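You operate a simulated robot arm through the tools that you are given. There is no shell and no other tool. Be economical: measure what you need, move in short steps, check, and stop when the job is done.

You run a simulated two-armed robot. Do the job below in one go: nothing can be reset, and whatever is moved stays where it is left.

## Task
On the top of the dispatch bench, fold the cloth in half and then in half again.
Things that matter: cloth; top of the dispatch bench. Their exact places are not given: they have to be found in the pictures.

It is judged by the outcome, as a careful person would: the job done as asked, and still so three seconds after it is handed in. It fails if anything else is knocked over, pushed out of place, dropped, spilled or broken. Flat cloth is picked up by pressing the open fingertips on it (5 to 10 N) and closing them slowly along it; thin cloth reads only 2 to 8 mm in the jaws.

## Robot
Two 7-joint arms with two-finger parallel grippers on one trunk, on a base that drives. Base frame: it is fixed to the floor where the robot stands at the start and does not move with it; the origin is under the middle of the robot, x ahead of it, y to its left, z up. Readings come in mm, degrees, newtons and seconds.
The left shoulder is at the start at [70, 133, 1126], the right one opposite. Places, roughly: top of the dispatch bench [600, -600, 900]. Payload 1.57 kg a hand.
The tool frame of a hand sits at the grasp point between the pads (the TCP): z along the fingers, y along the line on which they close. The tips reach 30 mm beyond it. The gripper opens to 80 mm. The fingers are 17 mm wide and 12 mm thick; the gripper's body (40 by 82 mm) begins 80 mm behind the TCP.
Orientation is that of the tool frame in the base frame, as [roll, pitch, yaw] about the fixed x, y, z axes, in that order (R = Rz(yaw) Ry(pitch) Rx(roll)). With the fingers straight down and closing along the base's y, the tool's x points along the base's -x, its y along +y and its z along -z.

## Interface
- The arms move only by the tool play_rows. It takes "left_steps", "right_steps" or both (then of equal length, played together; a hand with none holds still); each is a list of rows, each a list of 7 numbers: the shift along the tool's x, y, z in mm, then the turn, a rotation vector about the tool's x, y, z in degrees, then the closure, from 0 (fully open) to 1 (shut). In form: [[dx, dy, dz, rx, ry, rz, jaw], ...]. A call has 1 to 10 rows; each row shifts and turns the commanded pose from where the row before left it, along the tool's axes as they then stand. Each row takes 0.2 s and may step no farther than 50 mm and 8.6 degrees from the row before; otherwise, or with a gripper value out of range, the whole call is refused. Where a pose cannot be reached the arm comes as near as it can. A force on the tool above 40 N (or 10 N above the force at the start of the call, whichever is more), or a blocked arm, ends the call early, and 0.2 s more pass. Each finger travels about 153 mm/s and halts on what it meets, pressing with about 27 N; the grip force reading is that of the motor and also rises with nothing between the fingers. The clock runs only during rows and for 0.2 s after the last one: add rows that do not move to give the fingers time. The reply holds the time, the measured pose of the TCP, the force on the tool along the base axes, the opening and the grip force, in the units named above and with some noise, and new pictures: "views" is both (left out), scene, wrist or none (wrist: the cameras of the hands that moved).
- Cameras (640 x 400 px; columns grow to the right, rows downward): "scene" is now at [130.8, -39.3, 1343.3]; the picture's right is [-0.24, -0.97, 0.00], its down [-0.72, 0.17, -0.68] and it looks along [0.66, -0.16, -0.74] (base axes); focal length 273 px, centre (320, 200). "left" rides on the left gripper at [72, 7, -122] in its tool frame; the picture's right is [-0.09, 1.00, 0.00], its down [-0.84, -0.08, -0.54] and it looks along [-0.54, -0.05, 0.84] (tool axes); focal length 238 px, centre (320, 200). "right" rides on the right gripper at [72, -7, -122] in its tool frame; the picture's right is [0.09, 1.00, 0.00], its down [-0.84, 0.08, -0.54] and it looks along [-0.54, 0.05, 0.84] (tool axes); focal length 238 px, centre (320, 200).
- lift_body(by): slides the trunk up (or, below 0, down) by that many mm; the arms and the scene camera ride with it, the base frame stays. It gives what a move gives, with no picture.
- roll_base(legs): drives the robot by 1 to 6 legs, each [ahead, left, turn to the left] in mm, mm and degrees, along the robot's own axes; the way and the turn of a leg run together, so that a leg with both is an arc; at most 1500 mm and 180 degrees a leg. The arms and the cameras ride along, it lands a little off, and it stops where it bumps. It gives what a move gives, and a new picture of the scene camera.
- head_to(pan, tilt): turns the head with the scene camera to pan (to the left, within 86 degrees either way) and tilt (down, from -29 to 69), counted from straight ahead of the robot. It gives what a move gives, and a new picture of the scene camera.
- probe_pixels(camera, pixels): there is no depth. For up to 12 entries [column, row, z] of the newest picture of that camera ("zoom" is the newest enlarged one), the place [x, y] in the base frame at which the ray of that pixel passes the height z, good to about 3 mm, but the place of the scene camera against the robot may be out by one fixed shift of up to 25 mm in any direction. The clock stands still meanwhile.
- close_up(camera, box): a new picture of the part [left, top, right, bottom] of that camera's present view, enlarged. The clock stands still meanwhile.
- sign_off(): hands the job in; it is judged then, once.

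Keep the steps short. Do not move on a guess: measure, check each grasp and each placing, and mend mistakes. In all there are 80 turns and 170 pictures (those below and enlarged ones count). Leave the grippers open and the arms clear of the work at the hand-in unless told otherwise, and finish with a single line.

The tools are called after "Request:" as name(argument=value, ...) on one line, values as JSON. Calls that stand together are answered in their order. play_rows: Moves the arms, as the interface text tells. Its arguments: {"type":"object","properties":{"left_steps":{"type":"array"},"right_steps":{"type":"array"},"views":{"type":"string","enum":["both","scene","wrist","none"]}},"required":[]} The other tools are called the same way: lift_body (by) slides the trunk up or down; roll_base (legs) drives the base; head_to (pan, tilt) turns the head that bears the scene camera; probe_pixels (camera, pixels) gives the place at which the rays of pixels pass given heights; close_up (camera, box) takes an enlarged picture of a part of a camera's view; sign_off () hands the job in.

At the start:

```text
clock: 0.0
left_tool_pos: [513.2, 164.4, 1023.2]
left_tcp_rot: [-180.0, 0.0, 180.0]
left_contact_force: [0.0, -0.7, -0.3]
left_gripper_width: 80.1
left_grasp_force: 0.2
right_tool_pos: [442.3, -240.9, 1102.6]
right_tcp_rot: [180.0, 0.0, 179.9]
right_contact_force: [0.0, -0.3, -0.2]
right_gripper_width: 80.1
right_grasp_force: 0.1
trunk travel left (down, up): [-700.0, 240.0]
robot x, y, heading: [-2.2, -4.9, 0.2]
head pan, tilt: [-13.7, 47.4]
```

scene: 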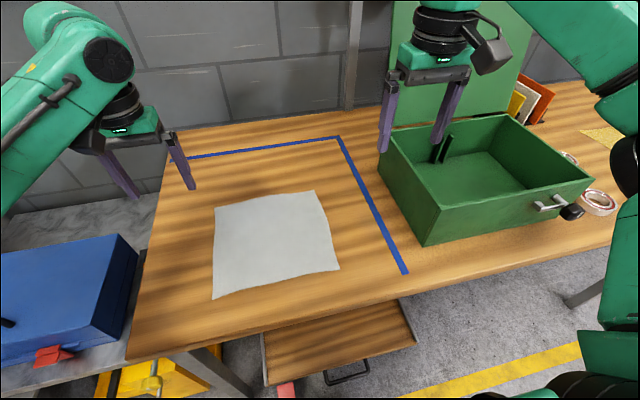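
right: 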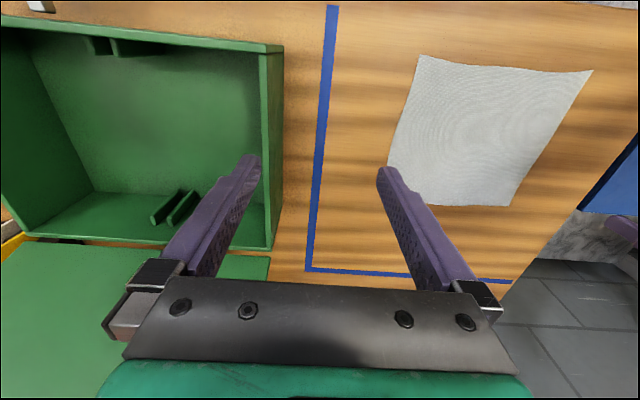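
left: 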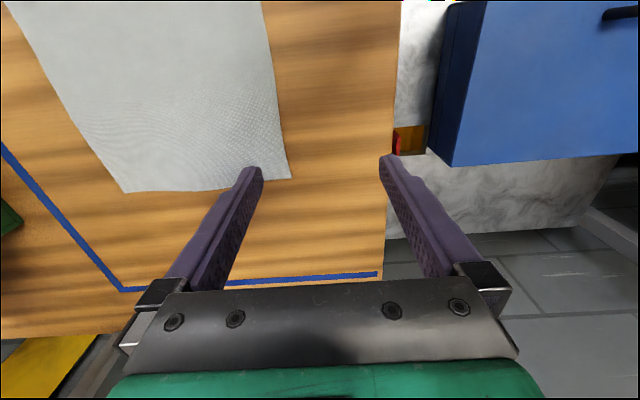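

I see the cloth with corners near (214,207), (315,191), (339,270) and (212,299). I'll measure those at the bench height first, then turn the head right to find the dispatch bench.

Request:
probe_pixels(camera="scene", pixels=[[214, 207, 810], [315, 191, 810], [339, 270, 810], [212, 299, 810], [340, 137, 810], [406, 273, 810], [128, 358, 810], [160, 160, 810], [427, 246, 810]])

Request:
probe_pixels(camera="left", pixels=[[290, 179, 810], [125, 192, 810], [376, 274, 810], [122, 290, 810], [386, 238, 810]])

Request:
probe_pixels(camera="right", pixels=[[420, 56, 810], [593, 70, 810], [510, 206, 810], [387, 168, 810], [306, 270, 810], [333, 5, 810]])

Request:
head_to(pan=-60, tilt=35)

```text
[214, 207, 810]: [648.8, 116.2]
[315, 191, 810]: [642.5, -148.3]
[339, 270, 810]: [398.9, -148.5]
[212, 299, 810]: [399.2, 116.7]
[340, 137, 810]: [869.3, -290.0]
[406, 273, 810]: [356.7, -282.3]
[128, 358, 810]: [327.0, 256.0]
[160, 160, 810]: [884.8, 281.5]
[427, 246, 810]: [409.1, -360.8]
```

```text
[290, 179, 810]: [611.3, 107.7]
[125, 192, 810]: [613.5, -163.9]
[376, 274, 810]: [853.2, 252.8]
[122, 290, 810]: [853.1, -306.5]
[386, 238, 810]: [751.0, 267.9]
```

```text
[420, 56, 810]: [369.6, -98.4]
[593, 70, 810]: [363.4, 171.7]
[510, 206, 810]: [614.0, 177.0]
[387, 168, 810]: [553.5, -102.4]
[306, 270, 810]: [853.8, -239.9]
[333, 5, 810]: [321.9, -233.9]
```

```text
clock: 1.1
left_tool_pos: [512.8, 164.5, 1024.1]
left_tcp_rot: [-180.0, -0.1, -180.0]
left_contact_force: [0.6, -0.2, 0.7]
left_gripper_width: 80.1
left_grasp_force: 0.1
right_tool_pos: [443.1, -241.6, 1102.5]
right_tcp_rot: [180.0, -0.1, -180.0]
right_contact_force: [0.1, 0.0, 0.2]
right_gripper_width: 79.8
right_grasp_force: 0.1
trunk travel left (down, up): [-700.0, 240.0]
robot x, y, heading: [-1.8, 1.3, -0.3]
head pan, tilt: [-60.0, 35.0]
```

scene: 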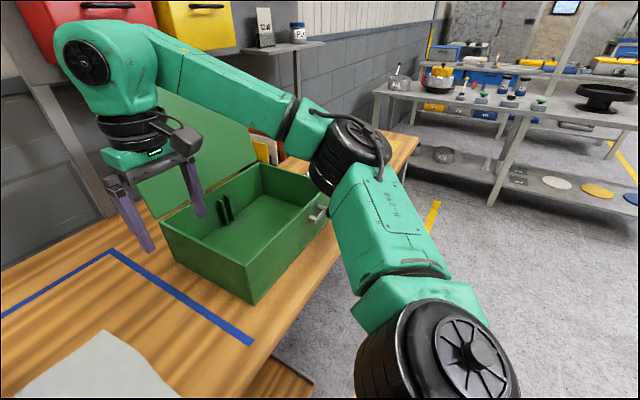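

The three cameras disagree at z = 810. They line up at about z ≈ 856, which puts the cloth near x 370–590, y −120–120. It lies inside the blue lines on this bench. I'll aim the head back at the cloth, then bring both half-closed hands above its near corners, well clear of the surface, so I can check from closer.

Request:
head_to(pan=0, tilt=52)

Request:
play_rows(left_steps=[[26.2, -14.5, 12.8, 0, 0, 0, 0.6], [26.2, -14.5, 12.8, 0, 0, 0, 0.6], [26.2, -14.5, 12.8, 0, 0, 0, 0.6], [26.2, -14.5, 12.8, 0, 0, 0, 0.6], [26.2, -14.5, 12.8, 0, 0, 0, 0.6], [0, 0, 0, 0, 0, 0, 0.6]], right_steps=[[12.2, 30, 28.5, 0, 0, 0, 0.6], [12.2, 30, 28.5, 0, 0, 0, 0.6], [12.2, 30, 28.5, 0, 0, 0, 0.6], [12.2, 30, 28.5, 0, 0, 0, 0.6], [12.2, 30, 28.5, 0, 0, 0, 0.6], [0, 0, 0, 0, 0, 0, 0.6]])

```text
clock: 2.4
left_tool_pos: [513.3, 164.8, 1023.0]
left_tcp_rot: [180.0, -0.1, -180.0]
left_contact_force: [-0.1, 1.0, -0.5]
left_gripper_width: 80.2
left_grasp_force: 0.0
right_tool_pos: [444.0, -241.4, 1101.6]
right_tcp_rot: [180.0, 0.0, 179.9]
right_contact_force: [-0.2, -0.4, -0.2]
right_gripper_width: 80.1
right_grasp_force: 0.1
trunk travel left (down, up): [-700.0, 240.0]
robot x, y, heading: [3.5, 1.4, -0.1]
head pan, tilt: [0.0, 52.0]
```

scene: 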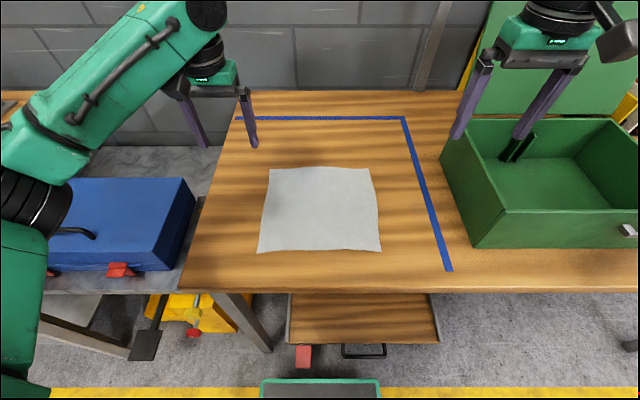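

```text
clock: 3.8
left_tool_pos: [382.3, 94.6, 958.7]
left_tcp_rot: [-180.0, 0.0, -180.0]
left_contact_force: [-0.4, 0.6, -0.6]
left_gripper_width: 32.1
left_grasp_force: 0.1
right_tool_pos: [381.5, -89.9, 961.2]
right_tcp_rot: [-179.9, 0.1, -179.9]
right_contact_force: [0.3, 0.7, 0.2]
right_gripper_width: 32.0
right_grasp_force: 0.0
trunk travel left (down, up): [-700.0, 240.0]
robot x, y, heading: [0.7, 0.5, 0.0]
head pan, tilt: [0.0, 52.0]
```

scene: 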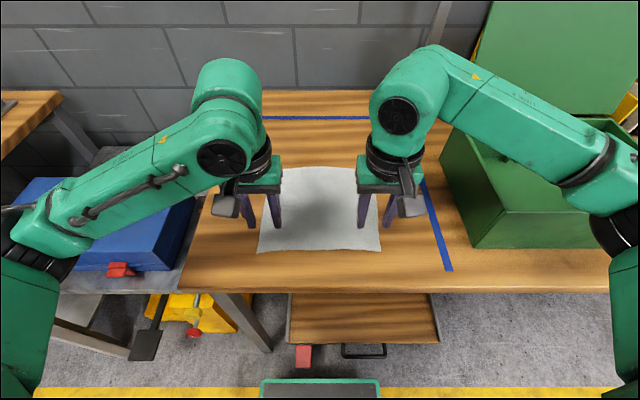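
right: 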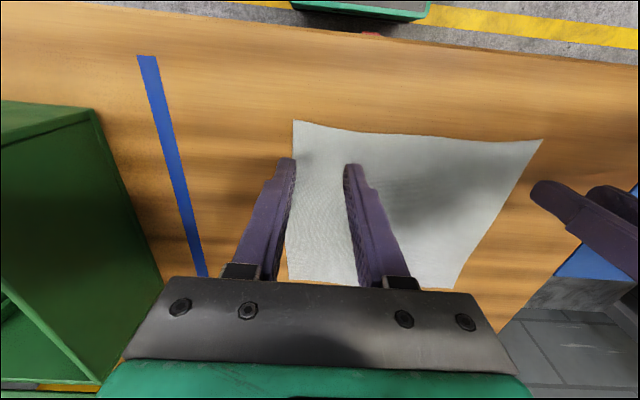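
left: 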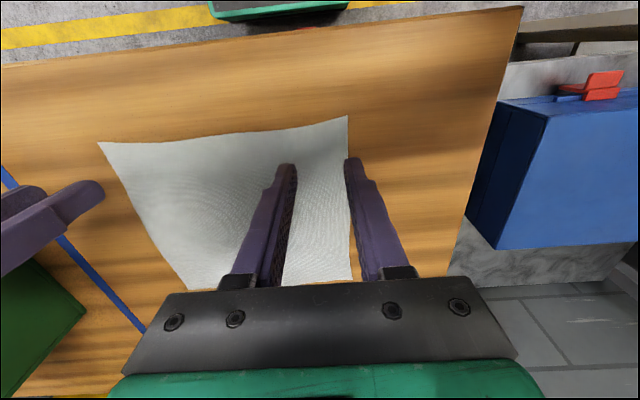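

Both hands hang over the cloth. I'll measure the corners in both wrist views at two heights to fix the surface height and the corner positions.

Request:
probe_pixels(camera="left", pixels=[[347, 116, 856], [98, 142, 856], [347, 116, 830], [98, 142, 830], [351, 280, 856], [187, 289, 856]])

Request:
probe_pixels(camera="right", pixels=[[543, 140, 856], [294, 120, 856], [543, 140, 830], [294, 120, 830], [458, 290, 856], [289, 280, 856]])

```text
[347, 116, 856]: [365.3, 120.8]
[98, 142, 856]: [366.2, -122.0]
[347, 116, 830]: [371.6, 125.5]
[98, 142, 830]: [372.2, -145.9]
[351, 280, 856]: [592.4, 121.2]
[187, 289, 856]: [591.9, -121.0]
```

```text
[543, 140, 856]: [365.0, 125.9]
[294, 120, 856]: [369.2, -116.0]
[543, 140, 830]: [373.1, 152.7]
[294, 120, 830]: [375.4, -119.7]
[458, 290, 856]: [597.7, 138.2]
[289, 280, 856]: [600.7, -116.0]
```

The views agree at z ≈ 858–860, with the cloth at x 366–594, y −119 to 121. Next I'll shift each hand inward about 5 mm so both fingers land on the cloth, and lower to about 8 mm above it.

Request:
play_rows(left_steps=[[0, -3, 20, 0, 0, 0, 0.6], [0, -4, 20, 0, 0, 0, 0.6], [0, 0, 20, 0, 0, 0, 0.6], [0, 0, 3, 0, 0, 0, 0.6]], right_steps=[[0, 3, 20, 0, 0, 0, 0.6], [0, 2, 20, 0, 0, 0, 0.6], [0, 0, 20, 0, 0, 0, 0.6], [0, 0, 5, 0, 0, 0, 0.6]], views="wrist")

```text
clock: 4.8
left_tool_pos: [381.9, 85.5, 896.5]
left_tcp_rot: [180.0, -0.1, -180.0]
left_contact_force: [-0.4, 0.0, -0.1]
left_gripper_width: 32.0
left_grasp_force: 0.0
right_tool_pos: [379.9, -85.6, 894.0]
right_tcp_rot: [180.0, 0.0, 180.0]
right_contact_force: [-0.6, -0.2, -0.3]
right_gripper_width: 32.0
right_grasp_force: 0.0
trunk travel left (down, up): [-700.0, 240.0]
robot x, y, heading: [3.1, -3.2, -0.2]
head pan, tilt: [0.0, 52.0]
```

right: 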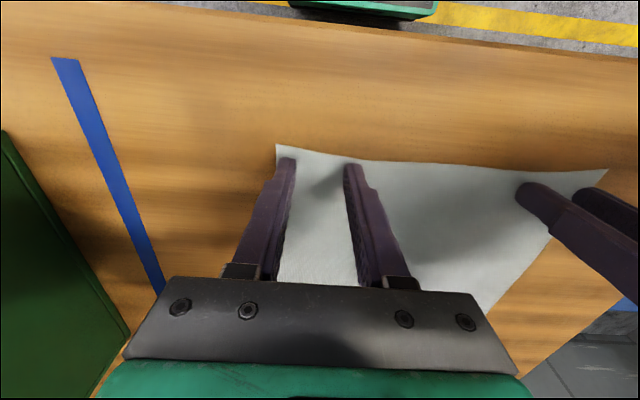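
left: 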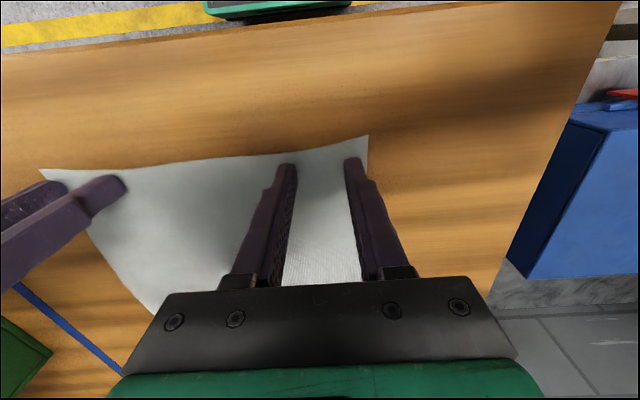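

All four fingertips are over the cloth, just inside the corners. I'll lower them slowly to contact and read the force.

Request:
play_rows(left_steps=[[0, 0, 3, 0, 0, 0, 0.6], [0, 0, 3, 0, 0, 0, 0.6], [0, 0, 2, 0, 0, 0, 0.6], [0, 0, 0, 0, 0, 0, 0.6]], right_steps=[[0, 0, 2, 0, 0, 0, 0.6], [0, 0, 2, 0, 0, 0, 0.6], [0, 0, 2, 0, 0, 0, 0.6], [0, 0, 0, 0, 0, 0, 0.6]], views="none")

```text
clock: 5.8
left_tool_pos: [381.9, 85.2, 890.6]
left_tcp_rot: [-179.9, 0.3, -180.0]
left_contact_force: [3.1, 0.1, 15.5]
left_gripper_width: 32.1
left_grasp_force: 0.0
right_tool_pos: [380.2, -84.8, 890.9]
right_tcp_rot: [179.9, 0.2, -179.9]
right_contact_force: [4.3, -1.0, 18.5]
right_gripper_width: 32.2
right_grasp_force: 0.1
trunk travel left (down, up): [-700.0, 240.0]
robot x, y, heading: [0.5, 1.5, -0.3]
head pan, tilt: [0.0, 52.0]
```

Contact is at TCP z ≈ 891, with 15–18 N, which is too much. I'll back off about 1 mm.

Request:
play_rows(left_steps=[[0, 0, -0.9, 0, 0, 0, 0.6], [0, 0, 0, 0, 0, 0, 0.6]], right_steps=[[0, 0, -1.2, 0, 0, 0, 0.6], [0, 0, 0, 0, 0, 0, 0.6]], views="none")

```text
clock: 6.4
left_tool_pos: [380.7, 86.1, 892.0]
left_tcp_rot: [180.0, 0.1, -180.0]
left_contact_force: [2.4, 0.6, 13.2]
left_gripper_width: 31.9
left_grasp_force: 0.1
right_tool_pos: [380.0, -85.6, 890.7]
right_tcp_rot: [180.0, 0.3, 179.9]
right_contact_force: [5.7, -0.7, 22.3]
right_gripper_width: 32.1
right_grasp_force: 0.1
trunk travel left (down, up): [-700.0, 240.0]
robot x, y, heading: [1.0, -0.2, -0.1]
head pan, tilt: [0.0, 52.0]
```

Left reads 13 N and right 22 N. I'll back off a bit more.

Request:
play_rows(left_steps=[[0, 0, -1.2, 0, 0, 0, 0.6], [0, 0, 0, 0, 0, 0, 0.6]], right_steps=[[0, 0, -2.6, 0, 0, 0, 0.6], [0, 0, 0, 0, 0, 0, 0.6]], views="none")

```text
clock: 7.0
left_tool_pos: [381.1, 85.8, 891.4]
left_tcp_rot: [-180.0, 0.1, 179.9]
left_contact_force: [0.7, 1.7, 7.7]
left_gripper_width: 31.8
left_grasp_force: 0.1
right_tool_pos: [379.9, -85.4, 890.7]
right_tcp_rot: [-179.9, -0.1, -179.9]
right_contact_force: [-1.6, 0.6, 4.6]
right_gripper_width: 32.1
right_grasp_force: 0.0
trunk travel left (down, up): [-700.0, 240.0]
robot x, y, heading: [-1.8, 0.8, 0.1]
head pan, tilt: [0.0, 52.0]
```

Left is at 7.7 N and right at 4.6 N. I'll press the right down another 0.4 mm and close both hands slowly.

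Request:
play_rows(left_steps=[[0, 0, 0, 0, 0, 0, 0.65], [0, 0, 0, 0, 0, 0, 0.7], [0, 0, 0, 0, 0, 0, 0.75], [0, 0, 0, 0, 0, 0, 0.8], [0, 0, 0, 0, 0, 0, 0.85], [0, 0, 0, 0, 0, 0, 0.9], [0, 0, 0, 0, 0, 0, 0.95], [0, 0, 0, 0, 0, 0, 1], [0, 0, 0, 0, 0, 0, 1]], right_steps=[[0, 0, 0.4, 0, 0, 0, 0.65], [0, 0, 0, 0, 0, 0, 0.7], [0, 0, 0, 0, 0, 0, 0.75], [0, 0, 0, 0, 0, 0, 0.8], [0, 0, 0, 0, 0, 0, 0.85], [0, 0, 0, 0, 0, 0, 0.9], [0, 0, 0, 0, 0, 0, 0.95], [0, 0, 0, 0, 0, 0, 1], [0, 0, 0, 0, 0, 0, 1]], views="wrist")

```text
clock: 9.0
left_tool_pos: [381.4, 84.1, 891.5]
left_tcp_rot: [-179.9, 0.0, 180.0]
left_contact_force: [-0.1, -1.0, 2.8]
left_gripper_width: 1.8
left_grasp_force: 23.5
right_tool_pos: [382.0, -85.2, 892.2]
right_tcp_rot: [-180.0, 0.1, -180.0]
right_contact_force: [0.7, 0.7, 2.1]
right_gripper_width: 0.0
right_grasp_force: 21.8
trunk travel left (down, up): [-700.0, 240.0]
robot x, y, heading: [0.1, -1.8, 0.3]
head pan, tilt: [0.0, 52.0]
```

right: 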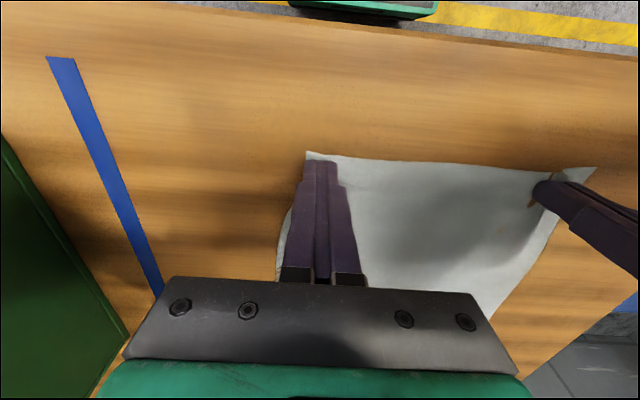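
left: 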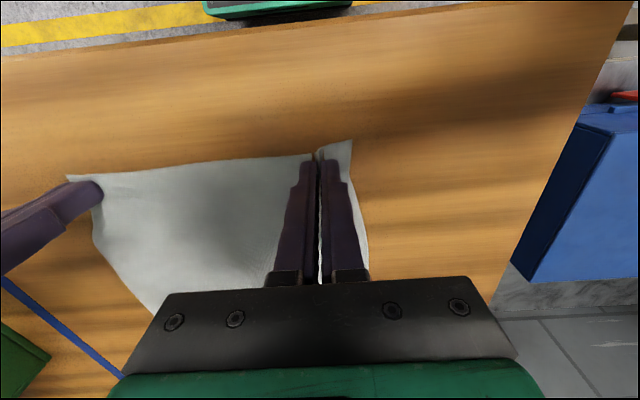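

Left holds a ridge of 1.8 mm. Right reads 0.0, and its corner was only dragged inward. I'll lift the right hand 15 mm and reopen it to see whether it needs a re-grasp.

Request:
play_rows(right_steps=[[0, 0, -8, 0, 0, 0, 1], [0, 0, -8, 0, 0, 0, 0.9], [0, 0, 0, 0, 0, 0, 0.6], [0, 0, 0, 0, 0, 0, 0.6]], views="wrist")

```text
clock: 10.0
left_tool_pos: [382.6, 84.6, 892.2]
left_tcp_rot: [180.0, 0.0, 179.9]
left_contact_force: [-0.6, 0.0, 3.9]
left_gripper_width: 1.8
left_grasp_force: 23.8
right_tool_pos: [381.8, -85.8, 907.2]
right_tcp_rot: [-180.0, 0.1, 179.9]
right_contact_force: [0.2, 0.4, 0.3]
right_gripper_width: 32.1
right_grasp_force: 0.1
trunk travel left (down, up): [-700.0, 240.0]
robot x, y, heading: [3.2, -2.2, 0.2]
head pan, tilt: [0.0, 52.0]
```

right: 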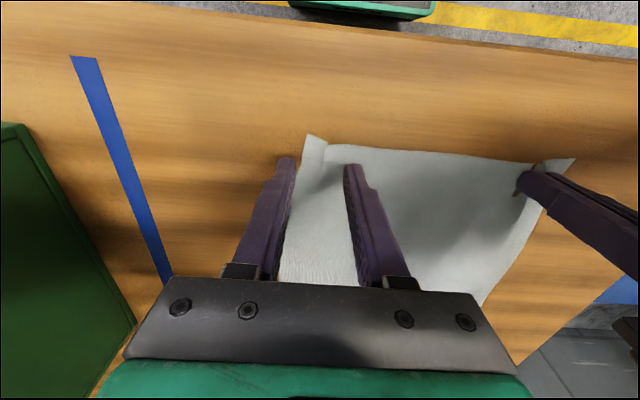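

The right corner is now at (308,136), with a small crease beside it at (325,150). I'll measure them and move the right hand inward so both fingers land on cloth.

Request:
probe_pixels(camera="right", pixels=[[308, 136, 862], [326, 148, 862], [362, 147, 862], [280, 275, 862]])

Request:
close_up(camera="right", box=[240, 110, 440, 235])

```text
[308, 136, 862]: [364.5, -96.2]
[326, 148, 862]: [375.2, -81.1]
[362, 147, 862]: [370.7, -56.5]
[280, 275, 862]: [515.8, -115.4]
```

```text
3.20 times, centred on (340, 172) of right
```

zoom: 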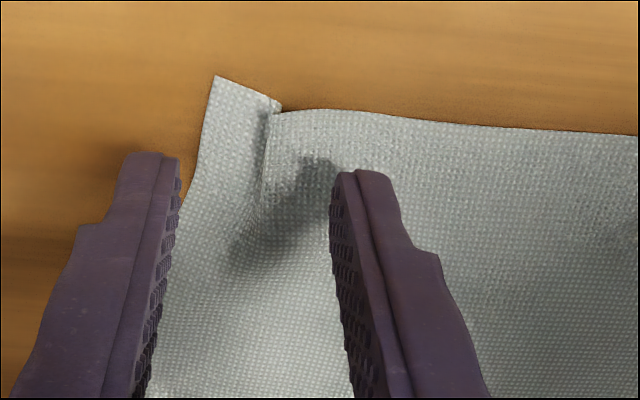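

A ridge is left at y ≈ −81 with the corner at y ≈ −96. I'll centre the right hand on the ridge (y −80), narrow it to about 15 mm, and lower to contact.

Request:
play_rows(right_steps=[[0, 5.5, 4, 0, 0, 0, 0.8], [-2, 0, 4, 0, 0, 0, 0.8], [0, 0, 4, 0, 0, 0, 0.8], [0, 0, 3.2, 0, 0, 0, 0.8], [0, 0, 0, 0, 0, 0, 0.8]], views="wrist")

```text
clock: 11.2
left_tool_pos: [382.4, 84.9, 891.6]
left_tcp_rot: [180.0, 0.0, -180.0]
left_contact_force: [0.0, -0.4, 2.7]
left_gripper_width: 1.9
left_grasp_force: 23.4
right_tool_pos: [382.4, -79.5, 890.8]
right_tcp_rot: [-180.0, 0.0, -180.0]
right_contact_force: [0.2, 0.1, 0.6]
right_gripper_width: 16.0
right_grasp_force: 0.1
trunk travel left (down, up): [-700.0, 240.0]
robot x, y, heading: [0.6, -0.9, -0.0]
head pan, tilt: [0.0, 52.0]
```

right: 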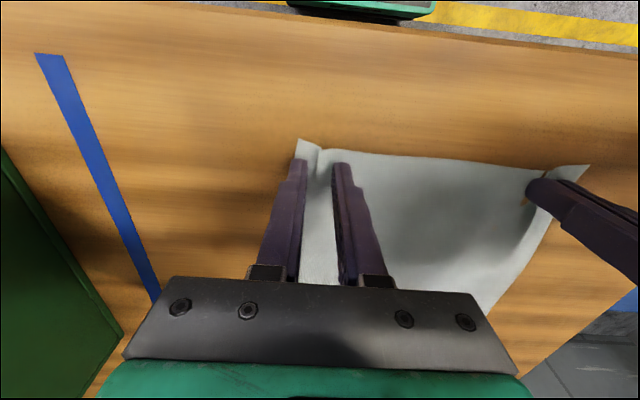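

The ridge sits between the pads and the force is about 0.6 N. I'll press down 1.2 mm and check the force.

Request:
play_rows(right_steps=[[0, 0, 1.2, 0, 0, 0, 0.8], [0, 0, 0, 0, 0, 0, 0.8]], views="none")

```text
clock: 11.8
left_tool_pos: [380.7, 84.6, 891.2]
left_tcp_rot: [179.9, -0.1, 180.0]
left_contact_force: [-0.1, -0.8, 1.4]
left_gripper_width: 1.6
left_grasp_force: 23.3
right_tool_pos: [383.2, -79.9, 891.9]
right_tcp_rot: [-180.0, 0.0, -180.0]
right_contact_force: [0.6, 0.7, 4.6]
right_gripper_width: 16.1
right_grasp_force: 0.1
trunk travel left (down, up): [-700.0, 240.0]
robot x, y, heading: [0.4, -0.5, -0.0]
head pan, tilt: [0.0, 52.0]
```

It reads 4.6 N. I'll press 0.8 mm more and close slowly.

Request:
play_rows(right_steps=[[0, 0, 0.8, 0, 0, 0, 0.8], [0, 0, 0, 0, 0, 0, 0.83], [0, 0, 0, 0, 0, 0, 0.86], [0, 0, 0, 0, 0, 0, 0.89], [0, 0, 0, 0, 0, 0, 0.92], [0, 0, 0, 0, 0, 0, 0.95], [0, 0, 0, 0, 0, 0, 0.98], [0, 0, 0, 0, 0, 0, 1], [0, 0, 0, 0, 0, 0, 1]], views="wrist")

```text
clock: 13.8
left_tool_pos: [381.1, 85.6, 891.9]
left_tcp_rot: [-179.9, 0.0, -180.0]
left_contact_force: [-0.1, -4.7, -1.3]
left_gripper_width: 1.7
left_grasp_force: 23.1
right_tool_pos: [382.0, -79.8, 891.3]
right_tcp_rot: [-179.9, 0.1, -180.0]
right_contact_force: [0.8, 6.1, 11.4]
right_gripper_width: 1.9
right_grasp_force: 23.5
trunk travel left (down, up): [-700.0, 240.0]
robot x, y, heading: [1.0, -2.4, -0.2]
head pan, tilt: [0.0, 52.0]
```

right: 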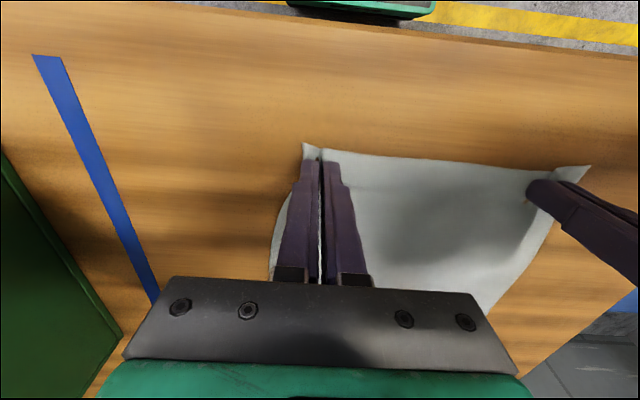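

Both hands now hold ridges of 1.7–1.9 mm. I'll carry the near edge up and forward along a slow half arc to x ≈ 480, about 90 mm up, then check.

Request:
play_rows(left_steps=[[-1.5, -1, -17, 0, 0, 0, 1], [-6, 0, -17, 0, 0, 0, 1], [-9, 0, -16, 0, 0, 0, 1], [-12, 0, -14, 0, 0, 0, 1], [-15, 0, -11, 0, 0, 0, 1], [-17, 0, -8, 0, 0, 0, 1], [-18, 0, -5, 0, 0, 0, 1], [-19.5, 0, -2, 0, 0, 0, 1]], right_steps=[[-1.5, 1, -17, 0, 0, 0, 1], [-6, 0, -17, 0, 0, 0, 1], [-9, 0, -16, 0, 0, 0, 1], [-12, 0, -14, 0, 0, 0, 1], [-15, 0, -11, 0, 0, 0, 1], [-17, 0, -8, 0, 0, 0, 1], [-18, 0, -5, 0, 0, 0, 1], [-19.5, 0, -2, 0, 0, 0, 1]])

```text
clock: 15.6
left_tool_pos: [481.5, 83.7, 978.0]
left_tcp_rot: [-179.9, -0.2, 179.9]
left_contact_force: [0.7, -3.6, -0.4]
left_gripper_width: 1.7
left_grasp_force: 24.2
right_tool_pos: [483.5, -79.1, 982.5]
right_tcp_rot: [-180.0, -0.2, -180.0]
right_contact_force: [0.2, 4.6, -0.1]
right_gripper_width: 1.8
right_grasp_force: 23.5
trunk travel left (down, up): [-700.0, 240.0]
robot x, y, heading: [2.2, 0.7, 0.2]
head pan, tilt: [0.0, 52.0]
```

scene: 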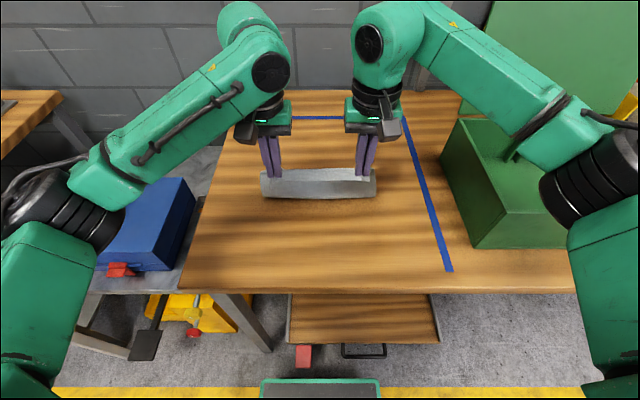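
right: 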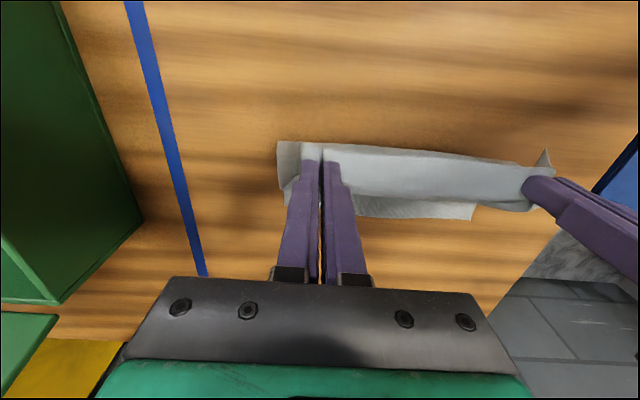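
left: 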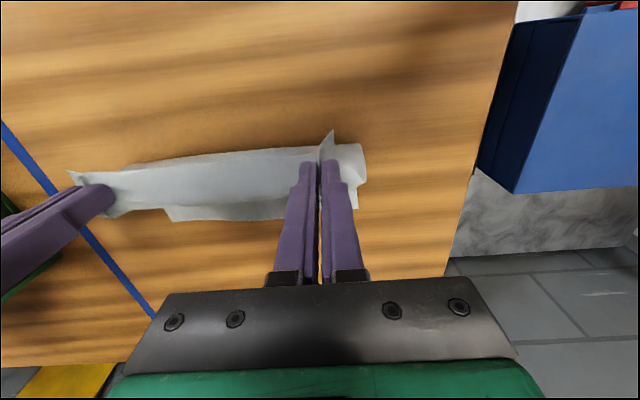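

The near edge is lifted and the cloth hangs cleanly. I'll measure where the far edge on the table lies now before placing.

Request:
probe_pixels(camera="left", pixels=[[172, 220, 860], [282, 219, 860], [358, 205, 860]])

Request:
probe_pixels(camera="right", pixels=[[284, 205, 860], [471, 220, 860]])

```text
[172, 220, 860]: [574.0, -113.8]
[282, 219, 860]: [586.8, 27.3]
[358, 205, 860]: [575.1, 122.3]
```

```text
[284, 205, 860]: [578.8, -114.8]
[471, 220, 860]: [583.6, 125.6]
```

The far edge sits at x ≈ 578–587. Held straight down, the hem would end up folded back on itself. I'll tilt both hands so their fingers lean back towards me (about +32° about y), which turns the hem over, and check that the arms can reach it.

Request:
play_rows(left_steps=[[-6, 0, 0, 0, 8, 0, 1], [-6, 0, 0, 0, 8, 0, 1], [-6, 0, 0, 0, 8, 0, 1], [-6, 0, 0, 0, 8, 0, 1], [0, 0, 0, 0, 0, 0, 1]], right_steps=[[-6, 0, 0, 0, 8, 0, 1], [-6, 0, 0, 0, 8, 0, 1], [-6, 0, 0, 0, 8, 0, 1], [-6, 0, 0, 0, 8, 0, 1], [0, 0, 0, 0, 0, 0, 1]])

```text
clock: 16.8
left_tool_pos: [489.8, 83.2, 977.9]
left_tcp_rot: [-180.0, -31.5, 179.8]
left_contact_force: [-0.7, -0.7, -0.3]
left_gripper_width: 1.8
left_grasp_force: 23.3
left hand out of reach, approached as far as the arm can: row 4
right_tool_pos: [491.5, -76.8, 978.7]
right_tcp_rot: [-179.9, -26.8, -179.8]
right_contact_force: [0.4, -0.4, 0.4]
right_gripper_width: 1.9
right_grasp_force: 23.0
right hand out of reach, approached as far as the arm can: row 4
trunk travel left (down, up): [-700.0, 240.0]
robot x, y, heading: [2.8, -0.3, 0.1]
head pan, tilt: [0.0, 52.0]
```

scene: 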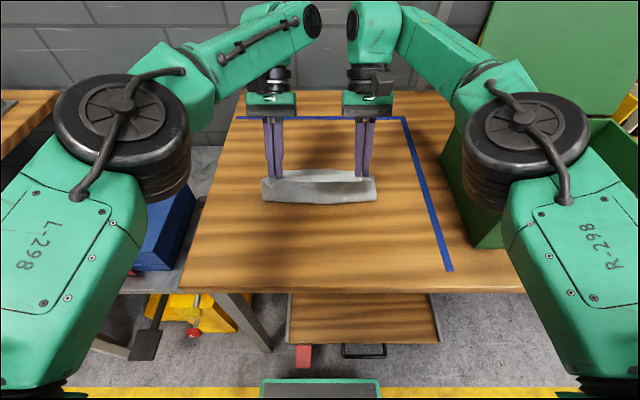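
right: 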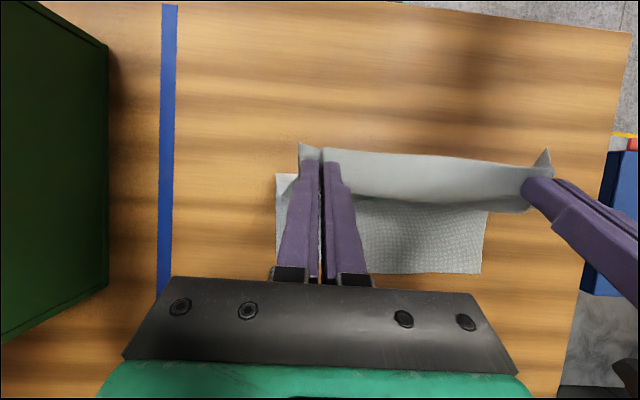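
left: 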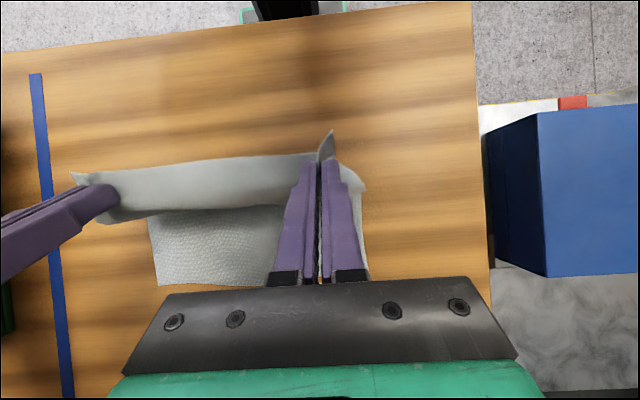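

With the base here, the arms run out of reach while tilted. The bench edge is about 100 mm ahead of the robot's base. I'll lower the hands 30 mm, then drive about 70 mm ahead, which also carries the edge forward over the fold.

Request:
play_rows(left_steps=[[-8, 0, 12.7, 0, 0, 0, 1], [-8, 0, 12.7, 0, 0, 0, 1]], right_steps=[[-8, 0, 12.7, 0, 0, 0, 1], [-8, 0, 12.7, 0, 0, 0, 1]], views="none")

Request:
close_up(camera="scene", box=[200, 275, 450, 400])

```text
clock: 17.4
left_tool_pos: [492.4, 86.1, 947.1]
left_tcp_rot: [-179.9, -32.1, 179.9]
left_contact_force: [0.4, -3.0, 0.0]
left_gripper_width: 1.7
left_grasp_force: 23.9
right_tool_pos: [494.1, -77.6, 947.5]
right_tcp_rot: [-179.9, -26.9, -179.7]
right_contact_force: [0.2, 3.9, -0.4]
right_gripper_width: 1.9
right_grasp_force: 23.1
trunk travel left (down, up): [-700.0, 240.0]
robot x, y, heading: [1.1, 0.0, -0.3]
head pan, tilt: [0.0, 52.0]
```

```text
2.56 times, centred on (325, 338) of scene
```

zoom: 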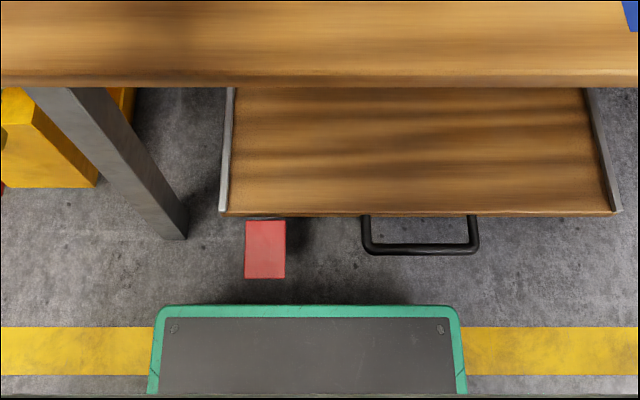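

The base is low. The nearest things ahead are the red tag and the drawer handle, and both are more than 85 mm off by any height I assume. I'll drive 60 mm ahead.

Request:
roll_base(legs=[[60, 0, 0]])

```text
clock: 18.4
left_tool_pos: [530.9, 86.9, 946.1]
left_tcp_rot: [-179.9, -32.2, -179.6]
left_contact_force: [0.8, -1.8, -0.3]
left_gripper_width: 1.6
left_grasp_force: 23.4
right_tool_pos: [532.9, -75.8, 945.6]
right_tcp_rot: [180.0, -27.0, -179.2]
right_contact_force: [0.1, 2.6, 0.1]
right_gripper_width: 1.9
right_grasp_force: 23.4
trunk travel left (down, up): [-700.0, 240.0]
robot x, y, heading: [34.1, 0.8, 0.7]
head pan, tilt: [0.0, 52.0]
stopped in leg 1: the robot was blocked; the commanded pose is now the measured one
```

scene: 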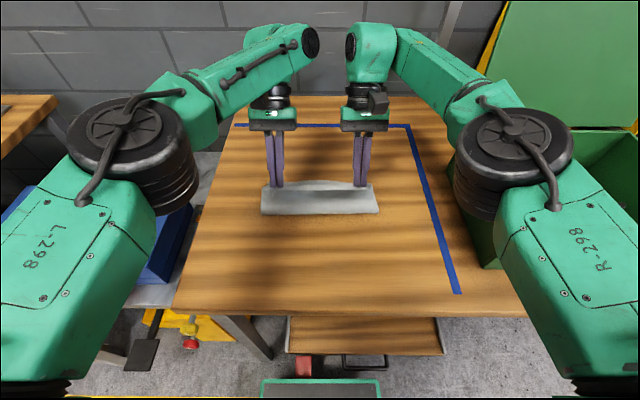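

The drive stopped after about 35 mm, so I won't push further. That gives enough reach for a tilt of about 18° at the placing point. I'll ease the tilt while moving the edge forward about 48 mm and down 20 mm.

Request:
play_rows(left_steps=[[-13, 0, -0.5, 0, -3.5, 0, 1], [-13, 0, -0.5, 0, -3.5, 0, 1], [-13, 0, -0.5, 0, -3.5, 0, 1], [-13, 0, -0.5, 0, -3.5, 0, 1], [0, 0, 0, 0, 0, 0, 1]], right_steps=[[-13, 0, 0, 0, -2.25, 0, 1], [-13, 0, 0, 0, -2.25, 0, 1], [-13, 0, 0, 0, -2.25, 0, 1], [-13, 0, 0, 0, -2.25, 0, 1], [0, 0, 0, 0, 0, 0, 1]])

```text
clock: 19.6
left_tool_pos: [573.2, 86.6, 926.4]
left_tcp_rot: [-179.9, -18.0, -179.5]
left_contact_force: [-0.1, -0.1, 0.9]
left_gripper_width: 1.9
left_grasp_force: 23.7
right_tool_pos: [566.8, -73.0, 931.5]
right_tcp_rot: [179.9, -17.9, -179.2]
right_contact_force: [-0.6, 0.1, 0.6]
right_gripper_width: 1.9
right_grasp_force: 23.0
right hand out of reach, approached as far as the arm can: row 3
trunk travel left (down, up): [-700.0, 240.0]
robot x, y, heading: [35.9, -1.4, 0.3]
head pan, tilt: [0.0, 52.0]
```

scene: 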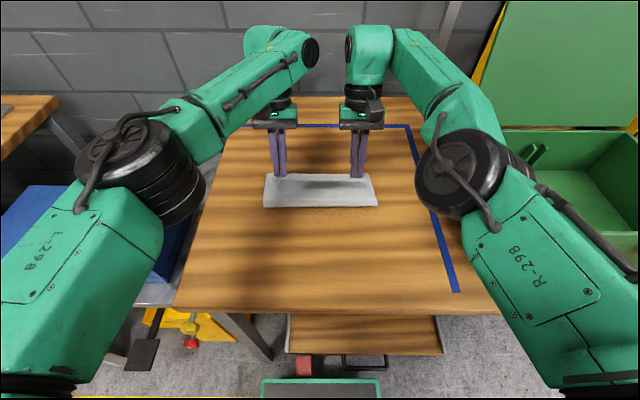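
right: 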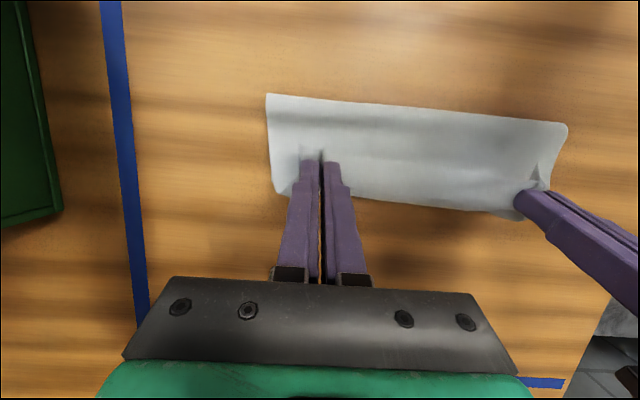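
left: 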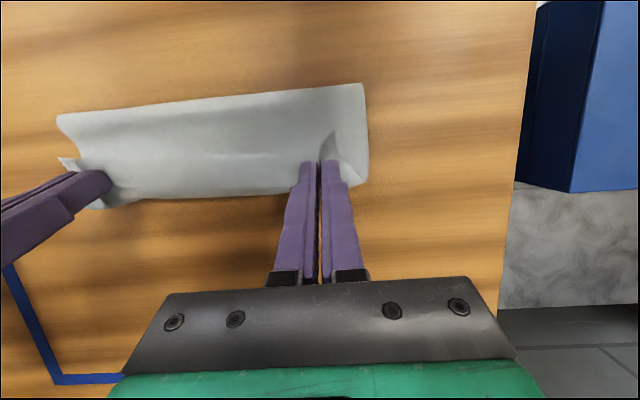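

The cloth is folding cleanly, with the hem just over the far edge. I'll lower both hands to just touch, nudging the right forward a little.

Request:
play_rows(left_steps=[[-5.3, 0.5, 9.8, 0, 0, 0, 1], [-5.3, 0.5, 9.8, 0, 0, 0, 1], [-5.3, 0, 9, 0, 0, 0, 1], [0, 0, 0, 0, 0, 0, 1]], right_steps=[[-6.9, -1, 10.4, 0, -2, 0, 1], [-6.9, -1, 10.4, 0, -2, 0, 1], [-6.9, 0, 9.5, 0, -2, 0, 1], [0, 0, 0, 0, 0, 0, 1]], views="wrist")

```text
clock: 20.6
left_tool_pos: [577.5, 89.1, 895.7]
left_tcp_rot: [-179.9, -18.0, -179.5]
left_contact_force: [0.2, -5.1, 1.7]
left_gripper_width: 2.0
left_grasp_force: 23.8
left hand out of reach, approached as far as the arm can: row 3
right_tool_pos: [584.6, -75.0, 895.0]
right_tcp_rot: [179.8, -11.7, -179.2]
right_contact_force: [-1.0, 4.4, 0.4]
right_gripper_width: 1.8
right_grasp_force: 23.7
trunk travel left (down, up): [-700.0, 240.0]
robot x, y, heading: [31.8, -5.1, 0.6]
head pan, tilt: [0.0, 52.0]
```

right: 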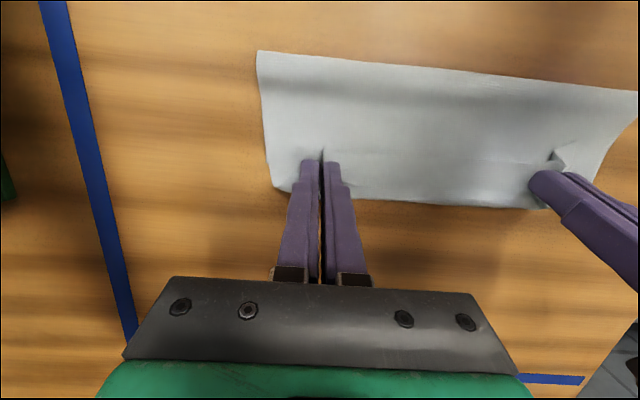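
left: 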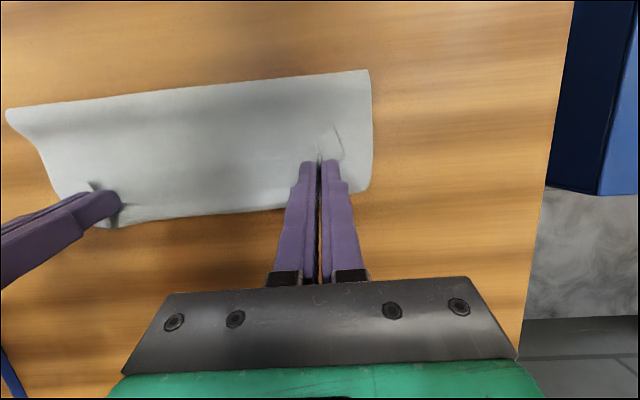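

Tips are about 5 mm above the table, against the layers. I'll open both hands slowly and let the cloth settle, then raise them.

Request:
play_rows(left_steps=[[0, 0, 1, 0, 0, 0, 0.9], [0, 0, 0, 0, 0, 0, 0.8], [0, 0, 0, 0, 0, 0, 0.7], [0, 0, -10, 0, 0, 0, 0.7], [0, 0, -20, 0, 0, 0, 0.7], [0, 0, -25, 0, 0, 0, 0.7]], right_steps=[[0, 0, 1, 0, 0, 0, 0.9], [0, 0, 0, 0, 0, 0, 0.8], [0, 0, 0, 0, 0, 0, 0.7], [0, 0, -10, 0, 0, 0, 0.7], [0, 0, -20, 0, 0, 0, 0.7], [0, 0, -25, 0, 0, 0, 0.7]])

```text
clock: 22.1
left_tool_pos: [578.4, 94.5, 951.5]
left_tcp_rot: [-179.9, -18.0, -179.6]
left_contact_force: [-0.2, 0.1, -0.3]
left_gripper_width: 24.0
left_grasp_force: 0.1
left hand out of reach, approached as far as the arm can: row 5, 6
right_tool_pos: [588.4, -72.2, 948.5]
right_tcp_rot: [-179.9, -11.7, -179.2]
right_contact_force: [-0.6, 0.1, -0.1]
right_gripper_width: 24.0
right_grasp_force: 0.1
right hand out of reach, approached as far as the arm can: row 6
trunk travel left (down, up): [-700.0, 240.0]
robot x, y, heading: [40.0, -4.2, 0.5]
head pan, tilt: [0.0, 52.0]
```

scene: 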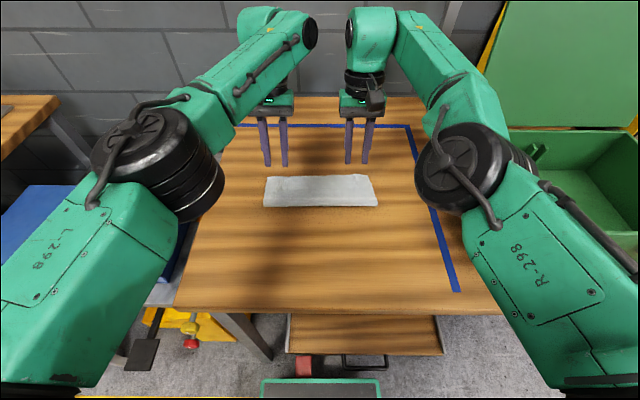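
right: 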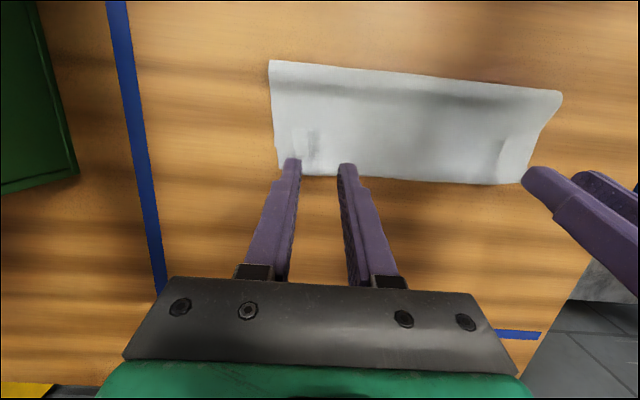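
left: 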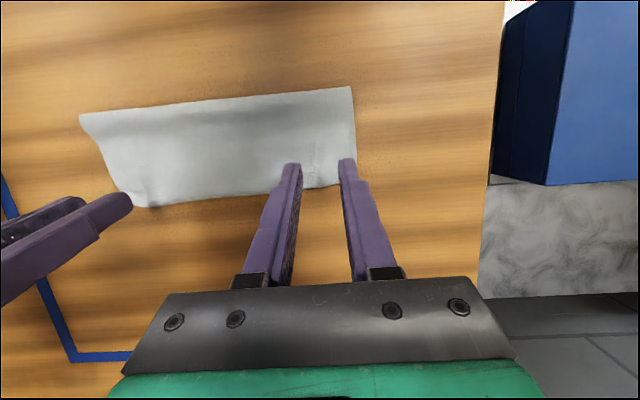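

The hem unrolled and the first fold looks flat. I'll zoom in and measure it.

Request:
close_up(camera="scene", box=[240, 150, 400, 250])

Request:
probe_pixels(camera="left", pixels=[[80, 114, 862], [350, 87, 862], [356, 184, 862], [132, 206, 862], [232, 198, 862]])

Request:
probe_pixels(camera="right", pixels=[[270, 61, 862], [562, 95, 862], [526, 180, 862], [280, 172, 862], [400, 180, 862]])

```text
4.00 times, centred on (320, 200) of scene
```

zoom: 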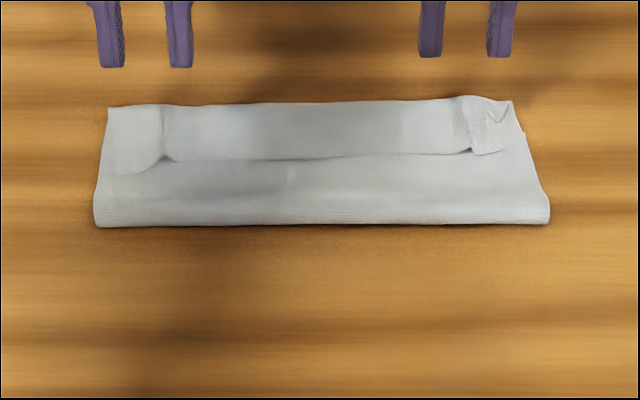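

```text
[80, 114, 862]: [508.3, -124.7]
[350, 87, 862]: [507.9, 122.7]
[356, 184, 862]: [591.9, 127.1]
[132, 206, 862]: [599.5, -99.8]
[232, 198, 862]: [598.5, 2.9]
```

```text
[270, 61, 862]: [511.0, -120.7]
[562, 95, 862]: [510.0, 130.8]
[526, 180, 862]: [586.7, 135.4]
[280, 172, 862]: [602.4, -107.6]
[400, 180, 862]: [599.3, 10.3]
```

Zoomed in, the flap's hem is folded back on itself by about 40 mm across the full width. The strip is only 90 mm deep instead of about 114, so this is not a true half.

Mend plan:
1. Re-grip the hem corners with the fingers straight down.
2. Lift the whole cloth so it hangs.
3. Lay its lower half forward on the table, then lay the upper half back towards me, which leaves the hem unrolled.

First I'll straighten the hands above the hem and look.

Request:
play_rows(left_steps=[[4, 0, 0, 0, -6, 0, 0.7], [4, 0, 0, 0, -6, 0, 0.7], [4, 0, 0, 0, -6, 0, 0.7], [0, 0, 0, 0, 0, 0, 0.7]], right_steps=[[6, 0, 0, 0, -3.9, 0, 0.7], [6, 0, 0, 0, -3.9, 0, 0.7], [6, 0, 0, 0, -3.9, 0, 0.7], [0, 0, 0, 0, 0, 0, 0.7]], views="none")

Request:
close_up(camera="left", box=[180, 90, 436, 250])

Request:
close_up(camera="right", box=[180, 90, 436, 250])

```text
clock: 23.1
left_tool_pos: [569.6, 94.9, 952.1]
left_tcp_rot: [-180.0, 0.0, -179.5]
left_contact_force: [-0.6, 0.4, 0.5]
left_gripper_width: 24.0
left_grasp_force: 0.1
right_tool_pos: [596.3, -79.5, 959.1]
right_tcp_rot: [-178.8, -5.3, 179.0]
right_contact_force: [0.8, -0.4, 0.5]
right_gripper_width: 24.0
right_grasp_force: 0.1
right hand out of reach, approached as far as the arm can: row 1, 2, 3
trunk travel left (down, up): [-700.0, 240.0]
robot x, y, heading: [36.1, -3.7, 0.3]
head pan, tilt: [0.0, 52.0]
```

```text
2.50 times, centred on (308, 170) of left
```

zoom: 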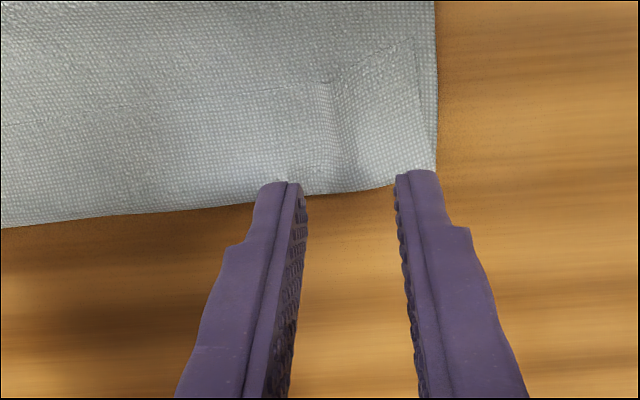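

```text
2.50 times, centred on (308, 170) of right
```

zoom: 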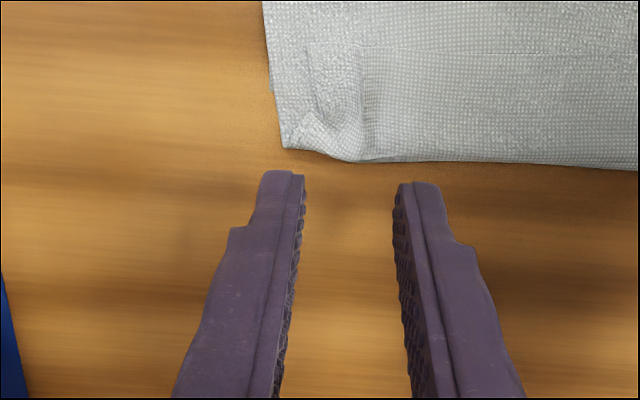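

The hem ridges show in both views: left at zoom (340,110), right at zoom (365,90). I'll measure them.

Request:
probe_pixels(camera="left", pixels=[[316, 134, 863], [345, 107, 863], [312, 167, 863], [313, 124, 863], [200, 130, 863]])

Request:
probe_pixels(camera="right", pixels=[[326, 126, 863], [304, 108, 863], [320, 154, 863], [327, 110, 863], [293, 148, 863]])

```text
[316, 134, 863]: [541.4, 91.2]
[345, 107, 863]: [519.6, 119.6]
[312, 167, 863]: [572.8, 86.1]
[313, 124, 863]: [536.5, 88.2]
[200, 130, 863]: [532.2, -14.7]
```

```text
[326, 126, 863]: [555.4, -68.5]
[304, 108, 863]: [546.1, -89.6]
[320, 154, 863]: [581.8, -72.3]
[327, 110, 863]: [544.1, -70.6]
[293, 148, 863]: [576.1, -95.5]
```

The enlarged views are newer than the stored pictures, so those numbers may be off. I'll pull both hands back about 30 mm to over the hem and take fresh wrist pictures.

Request:
play_rows(left_steps=[[10, -2, 0, 0, 0, 0, 0.7], [10, 0, 0, 0, 0, 0, 0.7], [0, 0, 0, 0, 0, 0, 0.7]], right_steps=[[15, 0, 0, 0, 0, 0, 0.7], [15, 0, 0, 0, 0, 0, 0.7], [0, 0, 0, 0, 0, 0, 0.7]], views="wrist")

```text
clock: 23.9
left_tool_pos: [549.9, 93.4, 950.1]
left_tcp_rot: [-179.9, 0.0, -179.5]
left_contact_force: [1.0, -0.8, -0.1]
left_gripper_width: 24.0
left_grasp_force: 0.1
right_tool_pos: [565.1, -80.5, 961.7]
right_tcp_rot: [-178.8, -5.4, 179.0]
right_contact_force: [-0.1, 0.0, -0.1]
right_gripper_width: 24.4
right_grasp_force: 0.0
trunk travel left (down, up): [-700.0, 240.0]
robot x, y, heading: [34.1, -1.7, 0.7]
head pan, tilt: [0.0, 52.0]
```

right: 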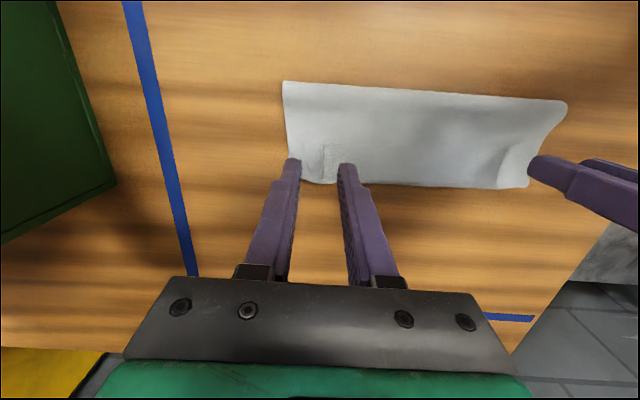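
left: 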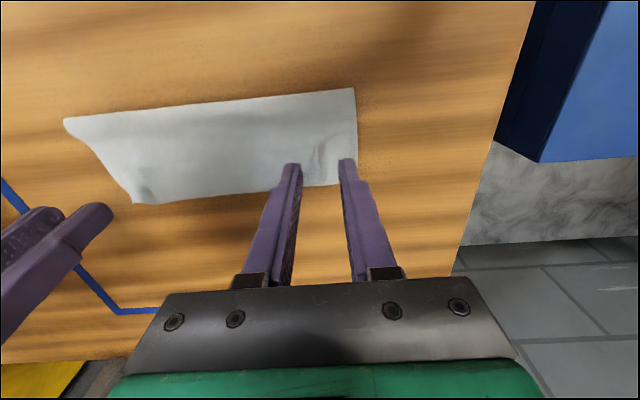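

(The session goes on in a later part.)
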